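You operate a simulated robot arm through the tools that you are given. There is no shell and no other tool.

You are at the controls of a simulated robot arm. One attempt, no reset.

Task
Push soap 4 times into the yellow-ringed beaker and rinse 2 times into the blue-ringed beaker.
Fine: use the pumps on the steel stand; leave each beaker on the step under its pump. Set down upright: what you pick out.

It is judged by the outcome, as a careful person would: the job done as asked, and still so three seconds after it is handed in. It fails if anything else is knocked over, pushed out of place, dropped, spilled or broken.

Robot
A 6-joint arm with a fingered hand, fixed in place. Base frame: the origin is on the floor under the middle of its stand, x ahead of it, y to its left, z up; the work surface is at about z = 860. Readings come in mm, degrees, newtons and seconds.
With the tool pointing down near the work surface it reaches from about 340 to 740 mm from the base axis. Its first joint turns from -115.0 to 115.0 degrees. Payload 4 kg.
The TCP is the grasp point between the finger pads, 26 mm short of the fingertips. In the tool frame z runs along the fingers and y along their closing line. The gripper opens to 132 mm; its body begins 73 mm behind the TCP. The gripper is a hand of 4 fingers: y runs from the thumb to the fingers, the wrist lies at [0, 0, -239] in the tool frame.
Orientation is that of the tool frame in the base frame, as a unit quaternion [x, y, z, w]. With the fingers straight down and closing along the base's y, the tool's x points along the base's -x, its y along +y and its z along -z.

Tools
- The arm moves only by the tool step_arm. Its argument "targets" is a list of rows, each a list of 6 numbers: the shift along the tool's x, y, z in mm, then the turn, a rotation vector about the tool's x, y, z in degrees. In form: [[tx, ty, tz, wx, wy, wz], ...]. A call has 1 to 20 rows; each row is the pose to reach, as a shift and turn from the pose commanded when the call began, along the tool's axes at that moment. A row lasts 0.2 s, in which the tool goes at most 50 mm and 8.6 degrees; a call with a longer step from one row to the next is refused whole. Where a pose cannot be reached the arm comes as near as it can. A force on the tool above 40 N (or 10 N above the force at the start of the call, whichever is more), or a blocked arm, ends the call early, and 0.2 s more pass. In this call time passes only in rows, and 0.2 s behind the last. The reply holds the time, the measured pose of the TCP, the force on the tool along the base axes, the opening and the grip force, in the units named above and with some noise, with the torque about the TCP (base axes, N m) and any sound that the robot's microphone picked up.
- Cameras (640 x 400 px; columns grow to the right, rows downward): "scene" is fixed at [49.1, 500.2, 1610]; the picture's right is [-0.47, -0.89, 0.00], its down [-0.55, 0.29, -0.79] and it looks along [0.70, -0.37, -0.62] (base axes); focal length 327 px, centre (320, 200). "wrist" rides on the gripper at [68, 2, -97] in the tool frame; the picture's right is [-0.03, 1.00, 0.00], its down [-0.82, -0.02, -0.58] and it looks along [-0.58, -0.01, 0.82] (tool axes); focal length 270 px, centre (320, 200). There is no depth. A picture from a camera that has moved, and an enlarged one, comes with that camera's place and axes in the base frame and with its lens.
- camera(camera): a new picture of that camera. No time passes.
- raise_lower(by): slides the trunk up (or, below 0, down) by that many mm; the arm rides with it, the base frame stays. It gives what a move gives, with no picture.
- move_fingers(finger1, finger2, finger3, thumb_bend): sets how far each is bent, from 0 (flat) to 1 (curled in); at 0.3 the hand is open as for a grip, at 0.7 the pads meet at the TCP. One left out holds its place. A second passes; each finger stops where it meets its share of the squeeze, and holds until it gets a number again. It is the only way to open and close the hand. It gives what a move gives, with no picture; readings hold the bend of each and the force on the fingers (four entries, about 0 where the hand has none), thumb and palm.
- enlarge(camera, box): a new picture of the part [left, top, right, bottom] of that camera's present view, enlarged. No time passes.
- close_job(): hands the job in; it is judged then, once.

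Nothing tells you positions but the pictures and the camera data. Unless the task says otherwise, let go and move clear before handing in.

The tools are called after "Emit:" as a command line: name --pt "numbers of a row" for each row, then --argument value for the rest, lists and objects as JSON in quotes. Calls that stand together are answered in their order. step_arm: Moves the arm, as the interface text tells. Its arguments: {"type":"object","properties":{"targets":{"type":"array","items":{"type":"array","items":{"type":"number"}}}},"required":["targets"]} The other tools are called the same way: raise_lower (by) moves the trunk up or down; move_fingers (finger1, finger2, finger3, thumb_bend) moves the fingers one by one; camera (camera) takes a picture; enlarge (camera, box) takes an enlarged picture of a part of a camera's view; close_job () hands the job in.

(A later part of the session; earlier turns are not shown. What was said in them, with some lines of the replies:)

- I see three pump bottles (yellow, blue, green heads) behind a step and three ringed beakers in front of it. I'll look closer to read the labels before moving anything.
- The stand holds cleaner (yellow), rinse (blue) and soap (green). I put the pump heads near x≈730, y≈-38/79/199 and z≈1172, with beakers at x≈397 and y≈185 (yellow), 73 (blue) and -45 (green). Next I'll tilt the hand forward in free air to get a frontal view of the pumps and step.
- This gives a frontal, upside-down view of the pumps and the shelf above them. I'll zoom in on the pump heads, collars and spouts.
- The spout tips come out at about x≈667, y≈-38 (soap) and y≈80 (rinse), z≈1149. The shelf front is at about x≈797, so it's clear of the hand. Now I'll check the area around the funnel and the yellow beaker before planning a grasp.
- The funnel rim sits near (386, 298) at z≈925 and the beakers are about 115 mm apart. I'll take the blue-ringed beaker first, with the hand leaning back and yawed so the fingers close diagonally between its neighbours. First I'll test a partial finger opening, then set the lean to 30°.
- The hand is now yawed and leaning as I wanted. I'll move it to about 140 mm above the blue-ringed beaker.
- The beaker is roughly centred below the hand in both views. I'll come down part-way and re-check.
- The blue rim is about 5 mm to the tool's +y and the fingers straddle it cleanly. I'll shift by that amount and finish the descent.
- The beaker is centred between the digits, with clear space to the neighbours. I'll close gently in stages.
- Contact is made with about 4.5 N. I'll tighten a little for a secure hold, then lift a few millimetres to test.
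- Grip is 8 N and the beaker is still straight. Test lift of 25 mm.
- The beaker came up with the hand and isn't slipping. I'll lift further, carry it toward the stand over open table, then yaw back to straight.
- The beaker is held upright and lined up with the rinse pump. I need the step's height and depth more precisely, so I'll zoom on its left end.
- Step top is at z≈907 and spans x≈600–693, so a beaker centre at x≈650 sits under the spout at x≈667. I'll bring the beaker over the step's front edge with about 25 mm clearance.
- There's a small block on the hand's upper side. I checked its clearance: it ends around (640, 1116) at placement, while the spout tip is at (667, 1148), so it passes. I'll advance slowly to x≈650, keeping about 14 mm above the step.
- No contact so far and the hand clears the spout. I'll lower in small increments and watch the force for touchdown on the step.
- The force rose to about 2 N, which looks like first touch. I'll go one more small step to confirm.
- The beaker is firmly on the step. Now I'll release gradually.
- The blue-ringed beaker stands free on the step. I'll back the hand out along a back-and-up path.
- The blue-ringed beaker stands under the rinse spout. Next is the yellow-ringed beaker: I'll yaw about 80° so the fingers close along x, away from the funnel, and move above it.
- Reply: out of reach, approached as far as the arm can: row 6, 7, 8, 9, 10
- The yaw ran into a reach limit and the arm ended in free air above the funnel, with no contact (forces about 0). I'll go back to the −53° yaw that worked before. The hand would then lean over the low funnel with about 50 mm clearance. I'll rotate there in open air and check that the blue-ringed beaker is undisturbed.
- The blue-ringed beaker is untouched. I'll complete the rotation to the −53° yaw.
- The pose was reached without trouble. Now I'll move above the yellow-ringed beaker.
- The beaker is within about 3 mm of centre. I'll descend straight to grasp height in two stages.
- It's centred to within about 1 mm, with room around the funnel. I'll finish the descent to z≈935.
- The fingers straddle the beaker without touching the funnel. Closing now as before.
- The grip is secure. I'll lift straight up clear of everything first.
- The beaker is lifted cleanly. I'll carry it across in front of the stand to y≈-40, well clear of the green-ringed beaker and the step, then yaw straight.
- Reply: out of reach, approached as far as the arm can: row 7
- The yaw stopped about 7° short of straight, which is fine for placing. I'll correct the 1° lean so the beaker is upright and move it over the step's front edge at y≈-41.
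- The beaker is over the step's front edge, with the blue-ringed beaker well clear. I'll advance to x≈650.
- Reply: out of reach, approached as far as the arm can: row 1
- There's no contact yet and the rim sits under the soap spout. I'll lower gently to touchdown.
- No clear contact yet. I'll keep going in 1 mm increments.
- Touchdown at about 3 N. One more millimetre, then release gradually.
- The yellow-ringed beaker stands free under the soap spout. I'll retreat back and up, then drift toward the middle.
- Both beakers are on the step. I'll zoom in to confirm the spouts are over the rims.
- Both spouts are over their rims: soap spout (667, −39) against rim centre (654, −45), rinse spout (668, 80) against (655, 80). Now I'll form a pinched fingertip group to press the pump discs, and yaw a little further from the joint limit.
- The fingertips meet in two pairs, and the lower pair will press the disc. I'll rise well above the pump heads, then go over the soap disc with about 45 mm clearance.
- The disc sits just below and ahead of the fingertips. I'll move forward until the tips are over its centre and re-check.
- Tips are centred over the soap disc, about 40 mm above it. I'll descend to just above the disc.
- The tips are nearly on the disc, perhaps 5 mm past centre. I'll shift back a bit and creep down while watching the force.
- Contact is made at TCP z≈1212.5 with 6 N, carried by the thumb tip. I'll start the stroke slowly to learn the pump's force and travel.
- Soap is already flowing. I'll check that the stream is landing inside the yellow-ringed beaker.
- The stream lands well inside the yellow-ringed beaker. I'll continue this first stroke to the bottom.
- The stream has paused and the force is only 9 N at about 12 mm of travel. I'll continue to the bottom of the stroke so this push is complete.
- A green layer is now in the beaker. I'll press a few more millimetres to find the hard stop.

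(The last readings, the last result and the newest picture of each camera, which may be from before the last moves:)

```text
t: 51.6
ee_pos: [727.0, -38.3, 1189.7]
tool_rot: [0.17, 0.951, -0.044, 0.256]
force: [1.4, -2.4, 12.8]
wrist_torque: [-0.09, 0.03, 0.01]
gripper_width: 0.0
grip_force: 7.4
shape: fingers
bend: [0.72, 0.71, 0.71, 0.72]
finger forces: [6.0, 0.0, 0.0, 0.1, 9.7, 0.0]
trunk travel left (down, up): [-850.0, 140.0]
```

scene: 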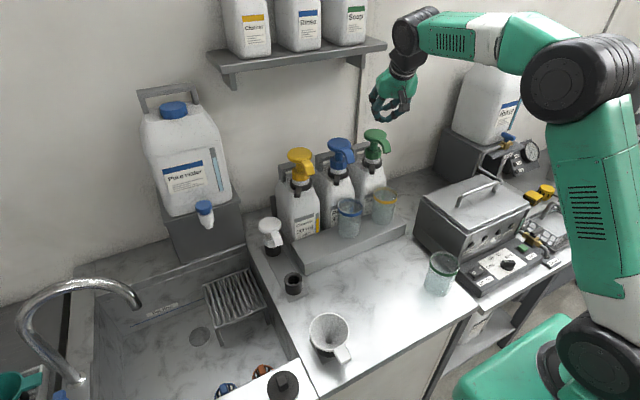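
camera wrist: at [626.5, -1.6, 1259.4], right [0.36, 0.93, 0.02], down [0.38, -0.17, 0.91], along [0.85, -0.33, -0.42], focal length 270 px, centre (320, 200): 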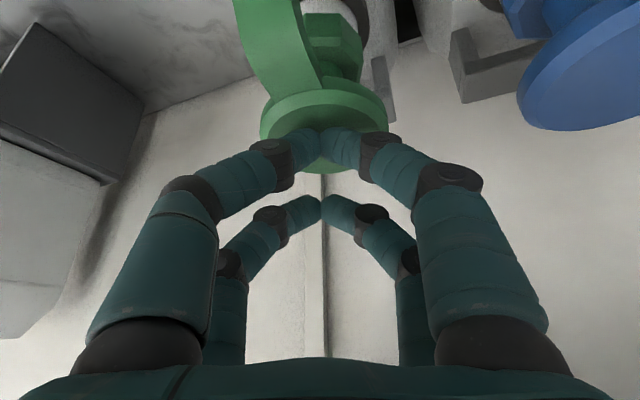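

Emit:
step_arm --pt "1 0 1.7 0 0 0" --pt "2 0 3.5 0 0 0"

Emit:
enlarge --camera "scene" --box '[330, 110, 442, 222]'

Emit:
camera --camera "wrist"

```text
t: 52.2
ee_pos: [725.2, -39.7, 1185.6]
tool_rot: [0.169, 0.951, -0.044, 0.256]
force: [0.1, 0.5, 12.8]
wrist_torque: [0.03, 0.04, 0.0]
gripper_width: 0.2
grip_force: 8.2
shape: fingers
bend: [0.72, 0.71, 0.71, 0.72]
finger forces: [8.1, 0.0, 0.0, 0.1, 8.3, 0.0]
trunk travel left (down, up): [-850.0, 140.0]
```

```text
3.57 times, centred on (386, 166) of scene
camera zoom: at [49.1, 500.2, 1610.0], right [-0.47, -0.89, 0.0], down [-0.55, 0.29, -0.79], along [0.7, -0.37, -0.62], focal length 1168 px, centre (84, 321)
```

zoom: 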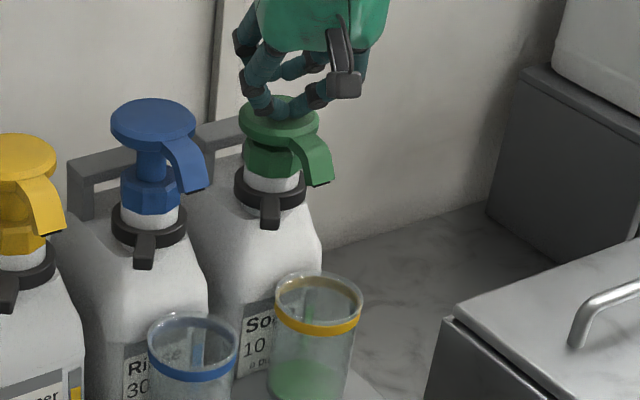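

```text
taken
camera wrist: at [624.6, -1.4, 1237.2], right [0.36, 0.93, 0.02], down [0.38, -0.17, 0.91], along [0.85, -0.33, -0.42], focal length 270 px, centre (320, 200)
```

wrist: 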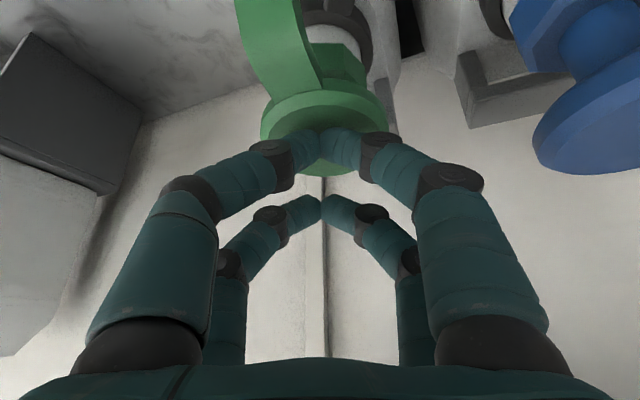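

About 27 mm of travel at 13 N, and the disc is nearly on the collar nut. One more small step to find the stop.

Emit:
step_arm --pt "1 0 1.7 0 0 0" --pt "2 0 3.5 0 0 0"

Emit:
enlarge --camera "scene" --box '[350, 110, 414, 160]'

Emit:
enlarge --camera "scene" --box '[340, 180, 412, 230]'

```text
t: 52.8
ee_pos: [726.5, -39.5, 1182.9]
tool_rot: [0.17, 0.951, -0.044, 0.256]
force: [1.3, 1.0, 14.4]
wrist_torque: [0.03, 0.01, -0.03]
gripper_width: 0.0
grip_force: 9.6
shape: fingers
bend: [0.72, 0.71, 0.71, 0.72]
finger forces: [10.0, 0.0, 0.1, 0.0, 8.7, 0.0]
trunk travel left (down, up): [-850.0, 140.0]
```

```text
8.00 times, centred on (382, 135) of scene
camera zoom: at [49.1, 500.2, 1610.0], right [-0.47, -0.89, 0.0], down [-0.55, 0.29, -0.79], along [0.7, -0.37, -0.62], focal length 2616 px, centre (-176, 720)
```

zoom: 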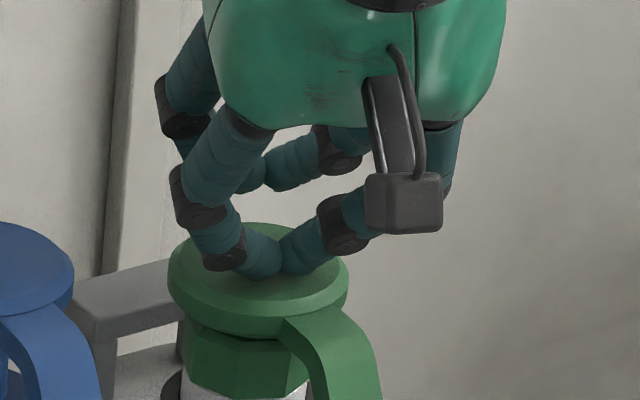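

```text
8.00 times, centred on (376, 205) of scene
camera zoom: at [49.1, 500.2, 1610.0], right [-0.47, -0.89, 0.0], down [-0.55, 0.29, -0.79], along [0.7, -0.37, -0.62], focal length 2616 px, centre (-128, 160)
```

zoom: 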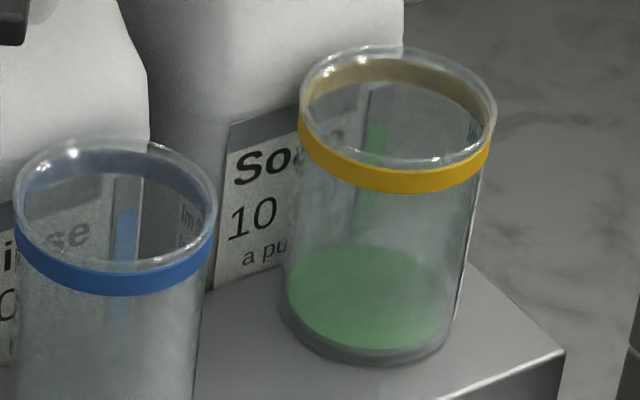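

That's a complete stroke and about 10 ml of green soap is in the beaker. I'll release fully and check the pump springs back.

Emit:
step_arm --pt "-5 0 -8.7 0 0 0" --pt "-10 0 -17.3 0 0 0" --pt "-15 0 -26 0 0 0" --pt "-20 0 -34.6 0 0 0" --pt "-22 0 -38.1 0 0 0"

Emit:
enlarge --camera "scene" --box '[330, 100, 442, 212]'

Emit:
camera --camera "wrist"

```text
t: 54.0
ee_pos: [726.9, -40.6, 1222.9]
tool_rot: [0.169, 0.951, -0.045, 0.253]
force: [0.0, 1.0, -0.5]
wrist_torque: [0.03, -0.02, -0.02]
gripper_width: 0.0
grip_force: 0.1
shape: fingers
bend: [0.71, 0.71, 0.71, 0.71]
finger forces: [0.0, 0.0, 0.1, 0.1, 0.2, 0.1]
trunk travel left (down, up): [-850.0, 140.0]
```

```text
3.57 times, centred on (386, 156) of scene
camera zoom: at [49.1, 500.2, 1610.0], right [-0.47, -0.89, 0.0], down [-0.55, 0.29, -0.79], along [0.7, -0.37, -0.62], focal length 1168 px, centre (84, 357)
```

zoom: 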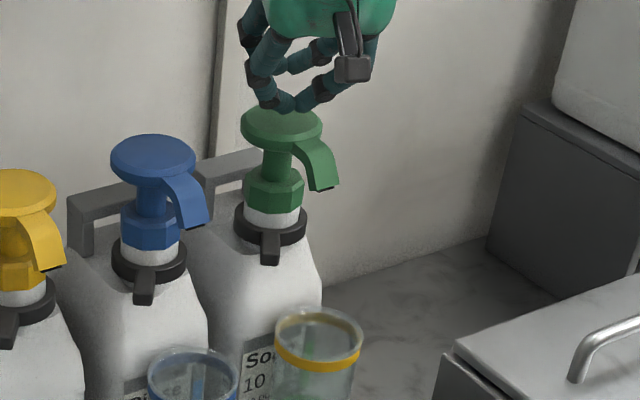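

```text
taken
camera wrist: at [625.5, -2.9, 1274.0], right [0.37, 0.93, 0.01], down [0.39, -0.17, 0.91], along [0.85, -0.33, -0.42], focal length 270 px, centre (320, 200)
```

wrist: 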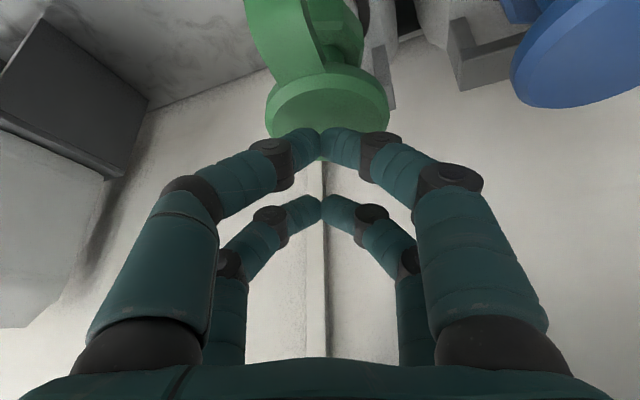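

The pump head is back at rest height and the tips are clear of it. Push 2: full stroke down, then a brief hold.

Emit:
step_arm --pt "4 0 6.9 0 0 0" --pt "8 0 13.9 0 0 0" --pt "12 0 20.8 0 0 0" --pt "16 0 27.7 0 0 0" --pt "20 0 34.6 0 0 0" --pt "20 0 34.6 0 0 0"

Emit:
enlarge --camera "scene" --box '[330, 110, 442, 222]'

```text
t: 55.4
ee_pos: [725.6, -39.4, 1186.3]
tool_rot: [0.17, 0.951, -0.044, 0.256]
force: [1.7, -2.3, 11.6]
wrist_torque: [-0.03, 0.05, -0.02]
gripper_width: 0.0
grip_force: 8.0
shape: fingers
bend: [0.72, 0.71, 0.71, 0.72]
finger forces: [7.3, 0.1, 0.0, 0.1, 9.4, 0.0]
trunk travel left (down, up): [-850.0, 140.0]
```

```text
3.57 times, centred on (386, 166) of scene
camera zoom: at [49.1, 500.2, 1610.0], right [-0.47, -0.89, 0.0], down [-0.55, 0.29, -0.79], along [0.7, -0.37, -0.62], focal length 1168 px, centre (84, 321)
```

zoom: 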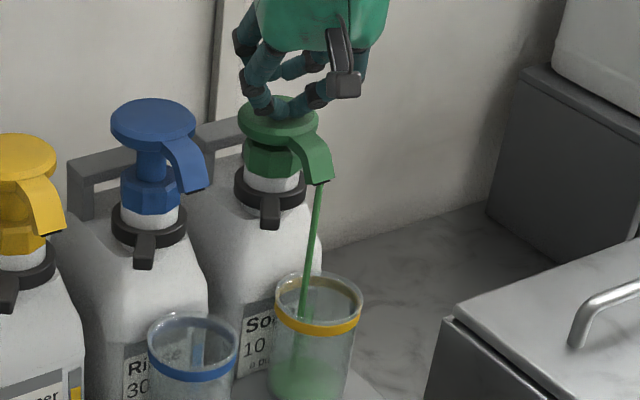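

The stream is going into the beaker. I'll press the last few millimetres and hold until it stops.

Emit:
step_arm --pt "2 0 3.4 0 0 0" --pt "2 0 3.4 0 0 0"

Emit:
enlarge --camera "scene" --box '[330, 120, 442, 232]'

```text
t: 56.0
ee_pos: [727.4, -39.2, 1183.3]
tool_rot: [0.169, 0.951, -0.044, 0.256]
force: [1.1, -1.3, 12.8]
wrist_torque: [-0.08, 0.09, -0.01]
gripper_width: 0.0
grip_force: 9.0
shape: fingers
bend: [0.72, 0.71, 0.71, 0.72]
finger forces: [7.3, 0.1, 0.0, 0.0, 10.4, 0.0]
trunk travel left (down, up): [-850.0, 140.0]
```

```text
3.57 times, centred on (386, 176) of scene
camera zoom: at [49.1, 500.2, 1610.0], right [-0.47, -0.89, 0.0], down [-0.55, 0.29, -0.79], along [0.7, -0.37, -0.62], focal length 1168 px, centre (84, 286)
```

zoom: 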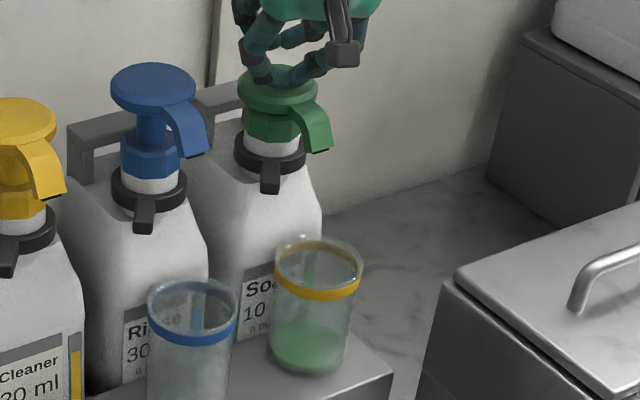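

Push 2 is complete: the stream has stopped and the level is up. Releasing fully.

Emit:
step_arm --pt "-5 0 -8.7 0 0 0" --pt "-10 0 -17.3 0 0 0" --pt "-15 0 -26 0 0 0" --pt "-20 0 -34.6 0 0 0" --pt "-20 0 -34.6 0 0 0"

Emit:
enlarge --camera "scene" --box '[330, 100, 442, 212]'

Emit:
enlarge --camera "scene" --box '[340, 180, 412, 230]'

```text
t: 57.2
ee_pos: [728.4, -40.8, 1220.6]
tool_rot: [0.168, 0.951, -0.043, 0.255]
force: [0.3, 0.1, 0.2]
wrist_torque: [0.0, 0.0, -0.02]
gripper_width: 0.1
grip_force: 0.2
shape: fingers
bend: [0.71, 0.71, 0.71, 0.71]
finger forces: [0.1, 0.1, 0.0, 0.0, 0.0, 0.0]
trunk travel left (down, up): [-850.0, 140.0]
```

```text
3.57 times, centred on (386, 156) of scene
camera zoom: at [49.1, 500.2, 1610.0], right [-0.47, -0.89, 0.0], down [-0.55, 0.29, -0.79], along [0.7, -0.37, -0.62], focal length 1168 px, centre (84, 357)
```

zoom: 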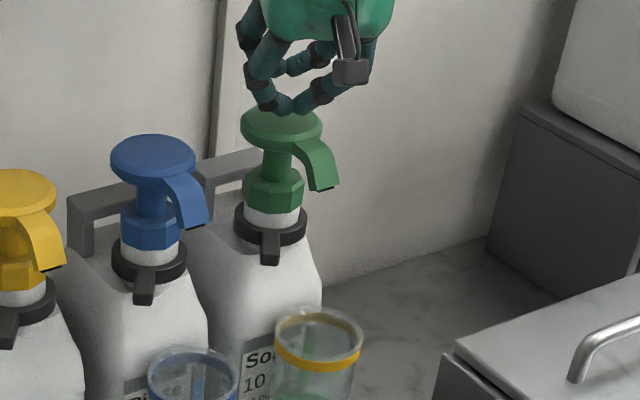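

```text
8.00 times, centred on (376, 205) of scene
camera zoom: at [49.1, 500.2, 1610.0], right [-0.47, -0.89, 0.0], down [-0.55, 0.29, -0.79], along [0.7, -0.37, -0.62], focal length 2616 px, centre (-128, 160)
```

zoom: 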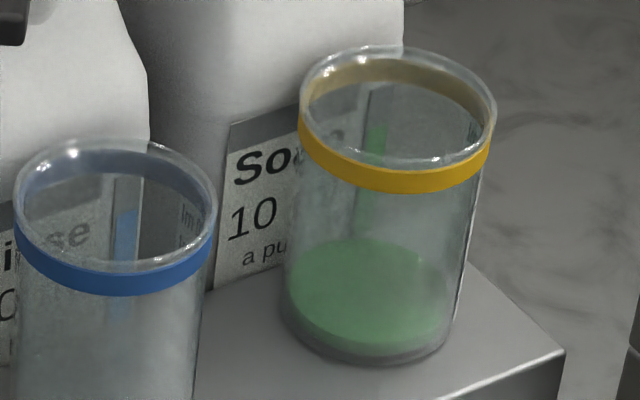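

The level rose by the expected ~3 mm for one dose and the head is back up. Push 3.

Emit:
step_arm --pt "4 0 6.9 0 0 0" --pt "8 0 13.9 0 0 0" --pt "12 0 20.8 0 0 0" --pt "16 0 27.7 0 0 0" --pt "20 0 34.6 0 0 0" --pt "20 0 34.6 0 0 0" --pt "20 0 34.6 0 0 0"

Emit:
enlarge --camera "scene" --box '[330, 115, 442, 227]'

```text
t: 58.8
ee_pos: [726.0, -39.2, 1182.1]
tool_rot: [0.168, 0.951, -0.043, 0.256]
force: [1.8, -0.7, 17.8]
wrist_torque: [0.0, 0.06, -0.01]
gripper_width: 0.1
grip_force: 10.6
shape: fingers
bend: [0.72, 0.71, 0.71, 0.72]
finger forces: [10.2, 0.1, 0.1, 0.0, 11.1, 0.1]
trunk travel left (down, up): [-850.0, 140.0]
```

```text
3.57 times, centred on (386, 171) of scene
camera zoom: at [49.1, 500.2, 1610.0], right [-0.47, -0.89, 0.0], down [-0.55, 0.29, -0.79], along [0.7, -0.37, -0.62], focal length 1168 px, centre (84, 304)
```

zoom: 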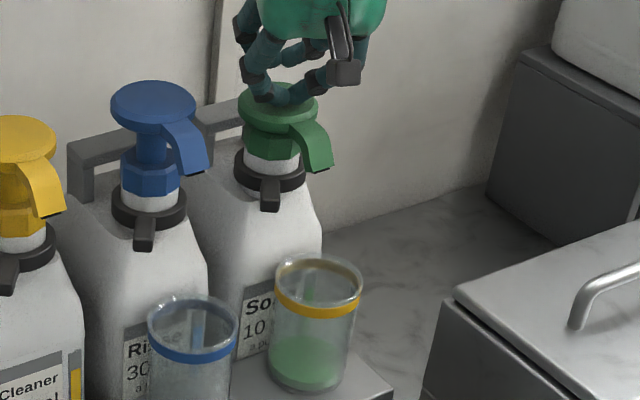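

Push 3 is at the bottom. I'll release and verify the level.

Emit:
step_arm --pt "-5 0 -8.7 0 0 0" --pt "-10 0 -17.3 0 0 0" --pt "-15 0 -26 0 0 0" --pt "-20 0 -34.6 0 0 0" --pt "-20 0 -34.6 0 0 0"

Emit:
enlarge --camera "scene" --box '[330, 100, 442, 212]'

Emit:
enlarge --camera "scene" --box '[340, 180, 412, 230]'

```text
t: 60.0
ee_pos: [727.1, -40.9, 1220.2]
tool_rot: [0.17, 0.951, -0.045, 0.254]
force: [-0.4, -0.4, 0.2]
wrist_torque: [0.02, 0.0, -0.02]
gripper_width: 0.3
grip_force: 0.0
shape: fingers
bend: [0.71, 0.71, 0.71, 0.71]
finger forces: [0.0, 0.0, 0.0, 0.1, 0.0, 0.1]
trunk travel left (down, up): [-850.0, 140.0]
```

```text
3.57 times, centred on (386, 156) of scene
camera zoom: at [49.1, 500.2, 1610.0], right [-0.47, -0.89, 0.0], down [-0.55, 0.29, -0.79], along [0.7, -0.37, -0.62], focal length 1168 px, centre (84, 357)
```

zoom: 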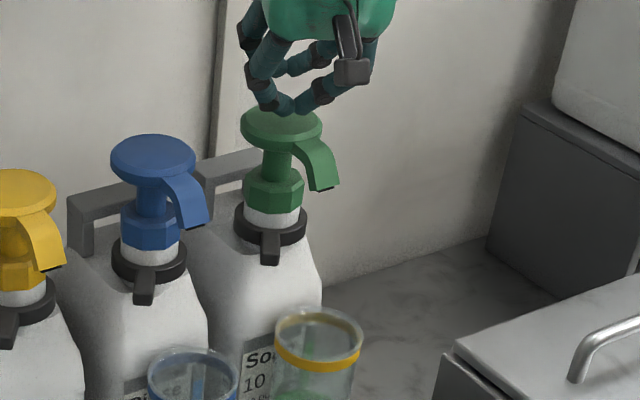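

```text
8.00 times, centred on (376, 205) of scene
camera zoom: at [49.1, 500.2, 1610.0], right [-0.47, -0.89, 0.0], down [-0.55, 0.29, -0.79], along [0.7, -0.37, -0.62], focal length 2616 px, centre (-128, 160)
```

zoom: 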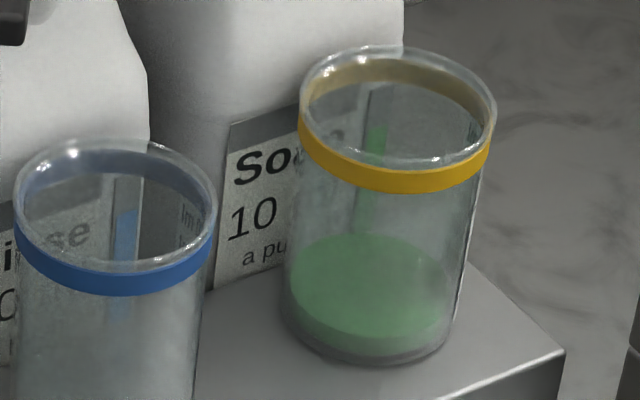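

The level rose by another dose, so that's three. Push 4, the last soap push.

Emit:
step_arm --pt "4 0 6.9 0 0 0" --pt "8 0 13.9 0 0 0" --pt "12 0 20.8 0 0 0" --pt "16 0 27.7 0 0 0" --pt "20 0 34.6 0 0 0" --pt "20 0 34.6 0 0 0" --pt "20 0 34.6 0 0 0"

Emit:
step_arm --pt "-5 0 -8.7 0 0 0" --pt "-10 0 -17.3 0 0 0" --pt "-15 0 -26 0 0 0" --pt "-20 0 -34.6 0 0 0" --pt "-25 0 -43.3 0 0 0" --pt "-30 0 -52 0 0 0"

Emit:
enlarge --camera "scene" --box '[330, 100, 442, 212]'

Emit:
enlarge --camera "scene" --box '[340, 180, 412, 230]'

```text
t: 61.6
ee_pos: [726.2, -38.7, 1182.4]
tool_rot: [0.17, 0.95, -0.044, 0.257]
force: [1.3, -2.3, 18.4]
wrist_torque: [-0.12, 0.05, 0.03]
gripper_width: 0.0
grip_force: 10.4
shape: fingers
bend: [0.72, 0.71, 0.71, 0.72]
finger forces: [8.2, 0.0, 0.0, 0.0, 12.8, 0.0]
trunk travel left (down, up): [-850.0, 140.0]
```

```text
t: 63.0
ee_pos: [727.5, -38.3, 1240.2]
tool_rot: [0.169, 0.951, -0.044, 0.254]
force: [0.1, 0.6, 0.3]
wrist_torque: [-0.05, 0.0, 0.02]
gripper_width: 0.1
grip_force: 0.0
shape: fingers
bend: [0.71, 0.71, 0.71, 0.71]
finger forces: [0.0, 0.1, 0.0, 0.0, 0.1, 0.1]
trunk travel left (down, up): [-850.0, 140.0]
```

```text
3.57 times, centred on (386, 156) of scene
camera zoom: at [49.1, 500.2, 1610.0], right [-0.47, -0.89, 0.0], down [-0.55, 0.29, -0.79], along [0.7, -0.37, -0.62], focal length 1168 px, centre (84, 357)
```

zoom: 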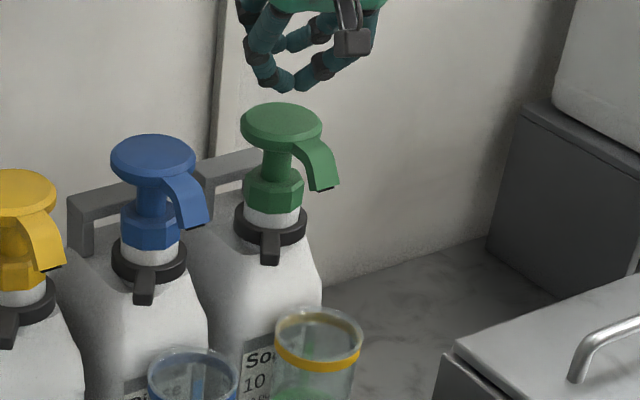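

```text
8.00 times, centred on (376, 205) of scene
camera zoom: at [49.1, 500.2, 1610.0], right [-0.47, -0.89, 0.0], down [-0.55, 0.29, -0.79], along [0.7, -0.37, -0.62], focal length 2616 px, centre (-128, 160)
```

zoom: 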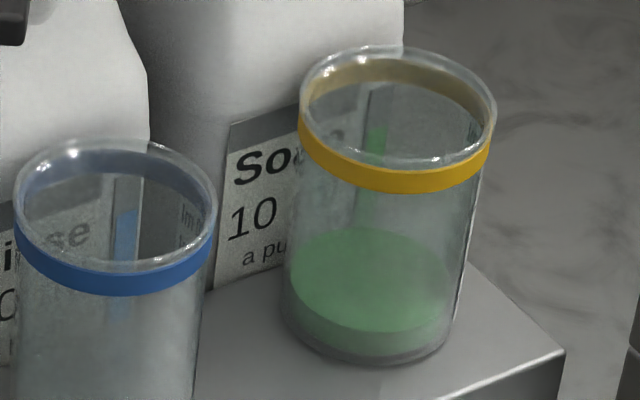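

Four soap doses are in, each with the same level rise. Now I'll move across to the rinse pump, staying well above the discs.

Emit:
step_arm --pt "9.3 37.6 -11.2 0 0 0" --pt "18.7 75.2 -22.3 0 0 0" --pt "28 112.8 -33.5 0 0 0"

Emit:
camera --camera "wrist"

Emit:
enlarge --camera "scene" --box '[280, 80, 408, 180]'

```text
t: 63.8
ee_pos: [725.9, 81.6, 1256.7]
tool_rot: [0.169, 0.951, -0.045, 0.255]
force: [1.4, 0.1, -0.7]
wrist_torque: [0.0, 0.01, -0.03]
gripper_width: 0.0
grip_force: 0.1
shape: fingers
bend: [0.71, 0.71, 0.71, 0.71]
finger forces: [0.1, 0.0, 0.0, 0.0, 0.1, 0.0]
trunk travel left (down, up): [-850.0, 140.0]
```

```text
taken
camera wrist: at [625.3, 120.0, 1307.8], right [0.37, 0.93, 0.01], down [0.38, -0.17, 0.91], along [0.85, -0.33, -0.42], focal length 270 px, centre (320, 200)
```

wrist: 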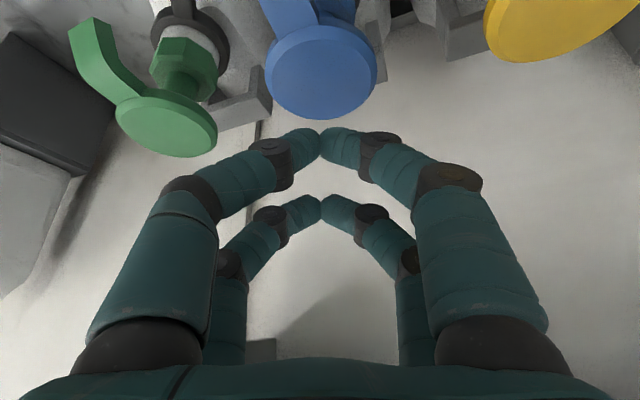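

```text
4.00 times, centred on (344, 130) of scene
camera zoom: at [49.1, 500.2, 1610.0], right [-0.47, -0.89, 0.0], down [-0.55, 0.29, -0.79], along [0.7, -0.37, -0.62], focal length 1308 px, centre (224, 480)
```

zoom: 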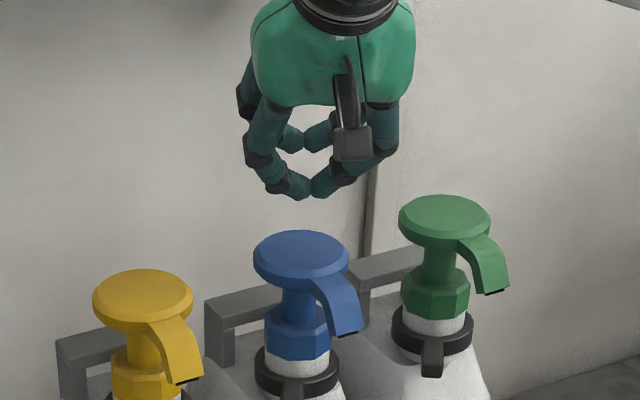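

The rinse disc shows at the same relative spot as the soap disc did. I'll descend to just above it.

Emit:
step_arm --pt "9 0 15.6 0 0 0" --pt "17.5 0 30.3 0 0 0"

Emit:
camera --camera "wrist"

Emit:
enlarge --camera "scene" --box '[280, 100, 408, 200]'

```text
t: 64.4
ee_pos: [727.3, 79.6, 1223.4]
tool_rot: [0.168, 0.951, -0.044, 0.255]
force: [0.8, -0.6, -0.9]
wrist_torque: [0.02, 0.02, -0.01]
gripper_width: 0.1
grip_force: 0.1
shape: fingers
bend: [0.71, 0.71, 0.71, 0.71]
finger forces: [0.0, 0.0, 0.0, 0.1, 0.0, 0.0]
trunk travel left (down, up): [-850.0, 140.0]
```

```text
taken
camera wrist: at [625.8, 118.3, 1273.0], right [0.36, 0.93, 0.01], down [0.38, -0.17, 0.91], along [0.85, -0.33, -0.42], focal length 270 px, centre (320, 200)
```

wrist: 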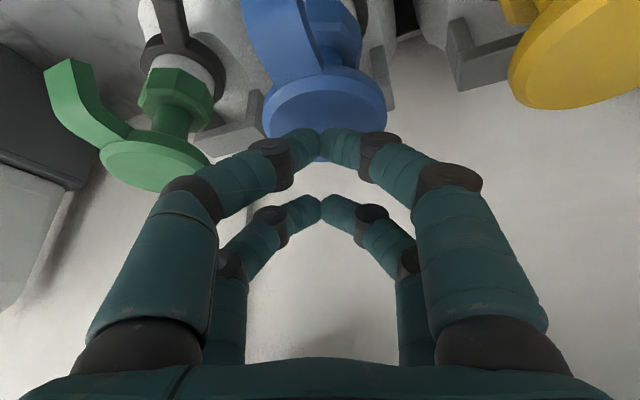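

```text
4.00 times, centred on (344, 150) of scene
camera zoom: at [49.1, 500.2, 1610.0], right [-0.47, -0.89, 0.0], down [-0.55, 0.29, -0.79], along [0.7, -0.37, -0.62], focal length 1308 px, centre (224, 400)
```

zoom: 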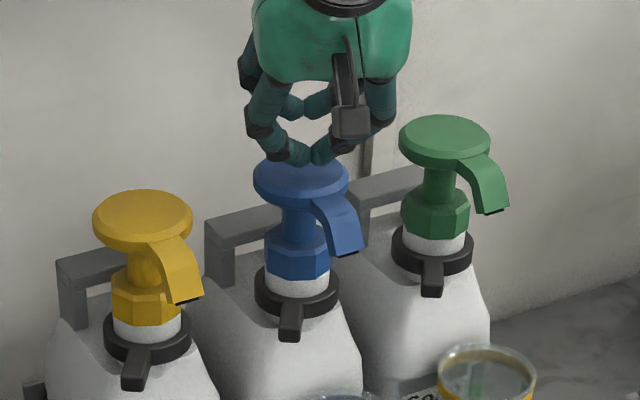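

The tips are just above the rinse disc and centred. I'll start the first stroke gently and check where the stream lands.

Emit:
step_arm --pt "3 0 5.2 0 0 0" --pt "5.5 0 9.5 0 0 0" --pt "7 0 12.1 0 0 0"

Emit:
enlarge --camera "scene" --box '[290, 120, 402, 232]'

```text
t: 65.2
ee_pos: [726.4, 79.7, 1209.5]
tool_rot: [0.169, 0.951, -0.043, 0.256]
force: [-0.1, 0.4, 4.8]
wrist_torque: [0.02, 0.02, -0.01]
gripper_width: 0.1
grip_force: 4.8
shape: fingers
bend: [0.72, 0.71, 0.71, 0.72]
finger forces: [4.7, 0.0, 0.1, 0.0, 5.3, 0.1]
trunk travel left (down, up): [-850.0, 140.0]
```

```text
3.57 times, centred on (346, 176) of scene
camera zoom: at [49.1, 500.2, 1610.0], right [-0.47, -0.89, 0.0], down [-0.55, 0.29, -0.79], along [0.7, -0.37, -0.62], focal length 1168 px, centre (227, 286)
```

zoom: 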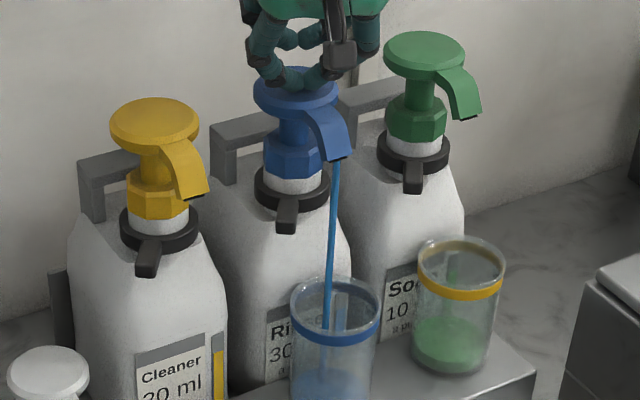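

The rinse stream lands in the blue-ringed beaker. I'll complete this stroke to the bottom and hold.

Emit:
step_arm --pt "3.5 0 6.1 0 0 0" --pt "7 0 12.1 0 0 0" --pt "10.5 0 18.2 0 0 0" --pt "13.5 0 23.4 0 0 0" --pt "13.5 0 23.4 0 0 0"

Emit:
enlarge --camera "scene" --box '[290, 120, 402, 232]'

```text
t: 66.4
ee_pos: [723.9, 79.3, 1181.7]
tool_rot: [0.17, 0.951, -0.045, 0.256]
force: [1.5, -0.3, 15.1]
wrist_torque: [0.02, 0.04, -0.01]
gripper_width: 0.1
grip_force: 9.7
shape: fingers
bend: [0.72, 0.71, 0.71, 0.72]
finger forces: [9.3, 0.1, 0.1, 0.0, 9.7, 0.0]
trunk travel left (down, up): [-850.0, 140.0]
```

```text
3.57 times, centred on (346, 176) of scene
camera zoom: at [49.1, 500.2, 1610.0], right [-0.47, -0.89, 0.0], down [-0.55, 0.29, -0.79], along [0.7, -0.37, -0.62], focal length 1168 px, centre (227, 286)
```

zoom: 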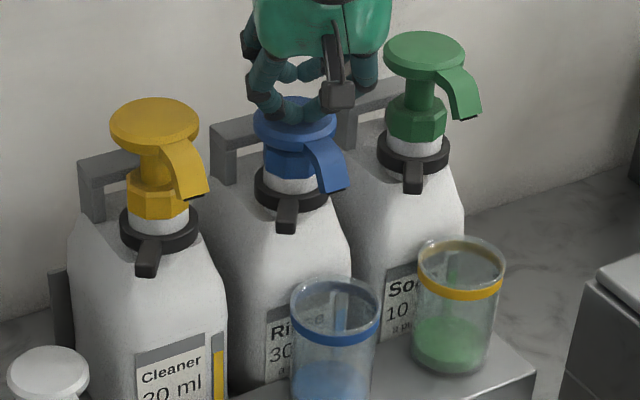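

Rinse push 1 is at the bottom and the stream has ended. I'll release fully and check the head and level.

Emit:
step_arm --pt "-5 0 -8.7 0 0 0" --pt "-10 0 -17.3 0 0 0" --pt "-15 0 -26 0 0 0" --pt "-20 0 -34.6 0 0 0" --pt "-20 0 -34.6 0 0 0"

Emit:
enlarge --camera "scene" --box '[280, 100, 408, 200]'

Emit:
enlarge --camera "scene" --box '[320, 190, 392, 240]'

```text
t: 67.6
ee_pos: [726.9, 79.5, 1220.7]
tool_rot: [0.169, 0.952, -0.044, 0.253]
force: [0.2, 0.3, -0.6]
wrist_torque: [0.0, 0.0, 0.01]
gripper_width: 0.0
grip_force: 0.1
shape: fingers
bend: [0.71, 0.71, 0.71, 0.71]
finger forces: [0.0, 0.0, 0.0, 0.0, 0.0, 0.1]
trunk travel left (down, up): [-850.0, 140.0]
```

```text
4.00 times, centred on (344, 150) of scene
camera zoom: at [49.1, 500.2, 1610.0], right [-0.47, -0.89, 0.0], down [-0.55, 0.29, -0.79], along [0.7, -0.37, -0.62], focal length 1308 px, centre (224, 400)
```

zoom: 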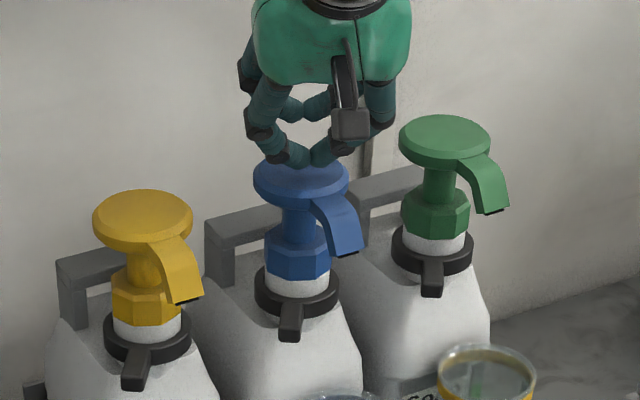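

```text
8.00 times, centred on (356, 215) of scene
camera zoom: at [49.1, 500.2, 1610.0], right [-0.47, -0.89, 0.0], down [-0.55, 0.29, -0.79], along [0.7, -0.37, -0.62], focal length 2616 px, centre (32, 80)
```

zoom: 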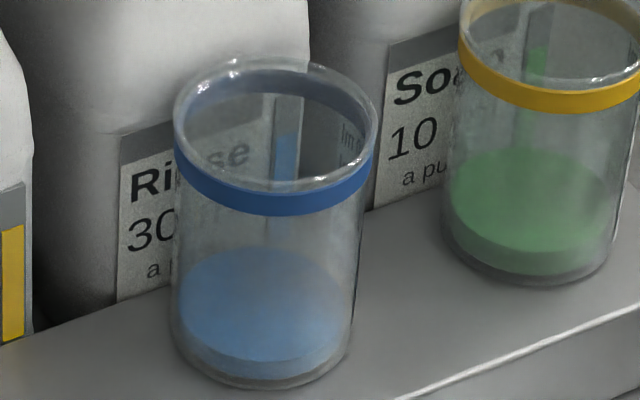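

The head is back at rest and the blue level looks like about 30 ml. Rinse push 2, the final one.

Emit:
step_arm --pt "4 0 6.9 0 0 0" --pt "8 0 13.9 0 0 0" --pt "12 0 20.8 0 0 0" --pt "16 0 27.7 0 0 0" --pt "20 0 34.6 0 0 0" --pt "20 0 34.6 0 0 0" --pt "20 0 34.6 0 0 0"

Emit:
enlarge --camera "scene" --box '[290, 120, 402, 232]'

```text
t: 69.2
ee_pos: [727.9, 79.3, 1183.0]
tool_rot: [0.17, 0.95, -0.043, 0.256]
force: [-2.1, -1.0, 15.5]
wrist_torque: [-0.05, 0.12, -0.03]
gripper_width: 0.0
grip_force: 10.4
shape: fingers
bend: [0.72, 0.71, 0.71, 0.72]
finger forces: [8.6, 0.1, 0.0, 0.0, 11.6, 0.1]
trunk travel left (down, up): [-850.0, 140.0]
```

```text
3.57 times, centred on (346, 176) of scene
camera zoom: at [49.1, 500.2, 1610.0], right [-0.47, -0.89, 0.0], down [-0.55, 0.29, -0.79], along [0.7, -0.37, -0.62], focal length 1168 px, centre (227, 286)
```

zoom: 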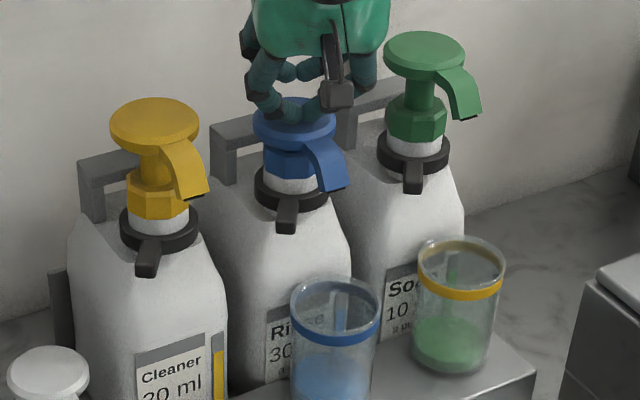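

The second rinse stroke is done and the level is up. I'll release and lift well clear of the pump.

Emit:
step_arm --pt "-5 0 -8.7 0 0 0" --pt "-10 0 -17.3 0 0 0" --pt "-15 0 -26 0 0 0" --pt "-20 0 -34.6 0 0 0" --pt "-30 0 -52 0 0 0" --pt "-42 0 -72.7 0 0 0"

Emit:
enlarge --camera "scene" --box '[280, 100, 408, 200]'

Emit:
enlarge --camera "scene" --box '[320, 190, 392, 240]'

```text
t: 70.6
ee_pos: [729.8, 80.0, 1264.2]
tool_rot: [0.169, 0.951, -0.044, 0.255]
force: [-0.1, 0.2, 0.0]
wrist_torque: [-0.02, 0.0, 0.02]
gripper_width: 0.0
grip_force: 0.1
shape: fingers
bend: [0.71, 0.71, 0.71, 0.71]
finger forces: [0.0, 0.0, 0.0, 0.1, 0.1, 0.1]
trunk travel left (down, up): [-850.0, 140.0]
```

```text
4.00 times, centred on (344, 150) of scene
camera zoom: at [49.1, 500.2, 1610.0], right [-0.47, -0.89, 0.0], down [-0.55, 0.29, -0.79], along [0.7, -0.37, -0.62], focal length 1308 px, centre (224, 400)
```

zoom: 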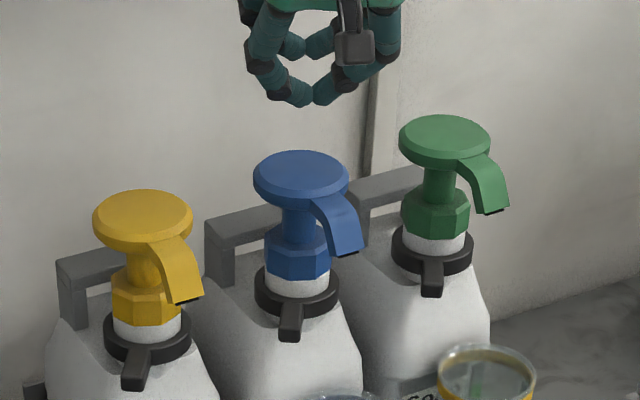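

```text
8.00 times, centred on (356, 215) of scene
camera zoom: at [49.1, 500.2, 1610.0], right [-0.47, -0.89, 0.0], down [-0.55, 0.29, -0.79], along [0.7, -0.37, -0.62], focal length 2616 px, centre (32, 80)
```

zoom: 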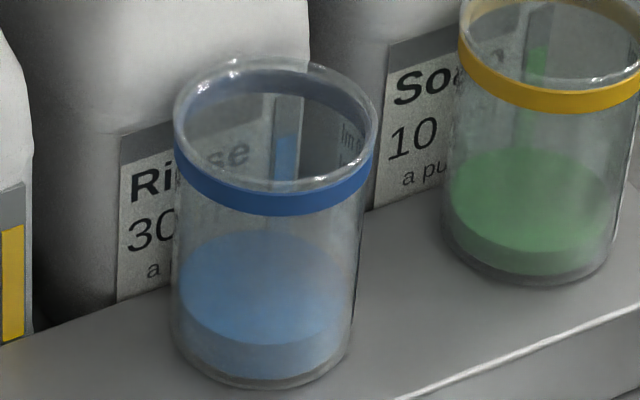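

Both doses show the right levels: the blue rise per push is about three times the soap step, matching 30 ml against 10 ml. I'll move the hand back clear of the stand and take a last look.

Emit:
step_arm --pt "25 -25 -23.7 0 0 0" --pt "50 -49.9 -47.3 0 0 0" --pt "75 -74.9 -71 0 0 0" --pt "100 -99.8 -94.6 0 0 0" --pt "125 -124.8 -118.3 0 0 0"

Emit:
camera --camera "scene"

Emit:
camera --camera "wrist"

Emit:
enlarge --camera "scene" --box '[230, 180, 470, 380]'

```text
t: 71.8
ee_pos: [522.7, 17.4, 1307.3]
tool_rot: [0.17, 0.951, -0.043, 0.256]
force: [-0.5, -0.8, -0.1]
wrist_torque: [-0.01, 0.01, 0.03]
gripper_width: 0.2
grip_force: 0.0
shape: fingers
bend: [0.71, 0.71, 0.71, 0.71]
finger forces: [0.0, 0.0, 0.0, 0.1, 0.1, 0.1]
trunk travel left (down, up): [-850.0, 140.0]
```

```text
taken
```

scene: 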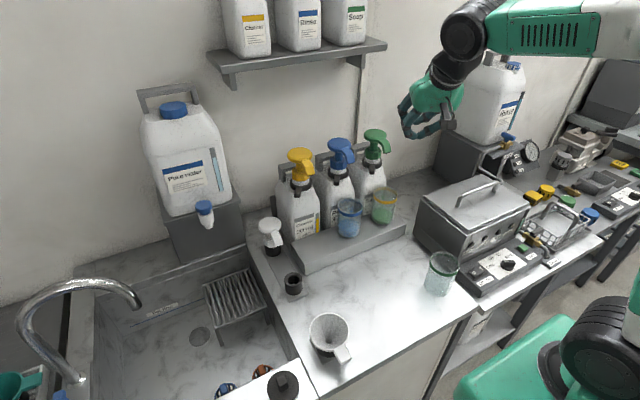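

```text
taken
camera wrist: at [422.4, 55.3, 1357.9], right [0.36, 0.93, 0.02], down [0.38, -0.17, 0.91], along [0.85, -0.33, -0.42], focal length 270 px, centre (320, 200)
```

wrist: 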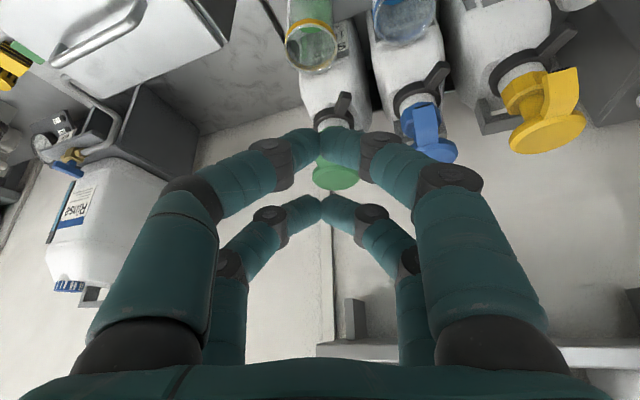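

```text
2.00 times, centred on (350, 280) of scene
camera zoom: at [49.1, 500.2, 1610.0], right [-0.47, -0.89, 0.0], down [-0.55, 0.29, -0.79], along [0.7, -0.37, -0.62], focal length 654 px, centre (260, 40)
```

zoom: 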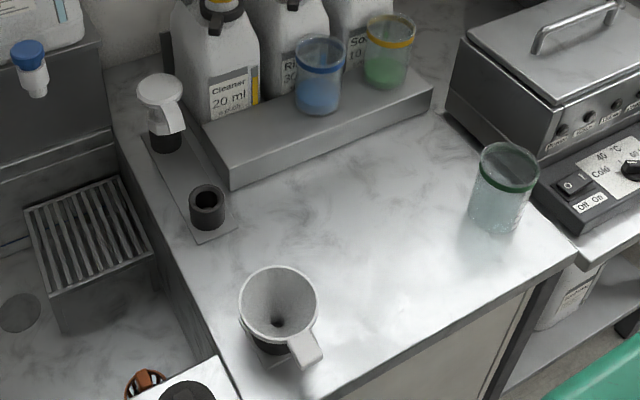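

Both beakers stand upright on the step under their pumps, with four soap doses in the yellow-ringed one and two rinse doses in the blue-ringed one. The pump heads are back up, nothing else has moved and the hand is clear, so I'm handing the job in.

Emit:
close_job

```text
The job is handed in.
```

The job is handed in. The yellow-ringed beaker has four pushes of soap and the blue-ringed beaker has two pushes of rinse.

- **Soap:** I pressed the soap pump fully four times. After each push the level in the yellow-ringed beaker rose by about the same amount. The stream landed inside the rim whenever I checked it.
- **Rinse:** I pressed the rinse pump fully twice. Each push raised the blue-ringed beaker by about three times the soap step, which fits 30 ml against 10 ml.
- **Beakers:** Both stand upright on the step under their pumps.
- **Everything else:** The green-ringed beaker, the funnel and the bottles look untouched in the last pictures, with no sign of spills. I moved the hand clear before handing in.

On the way to the yellow-ringed beaker, one turn of the hand went past the arm's reach. The arm swung a short distance through open air without touching anything. I changed the approach angle and carried on.
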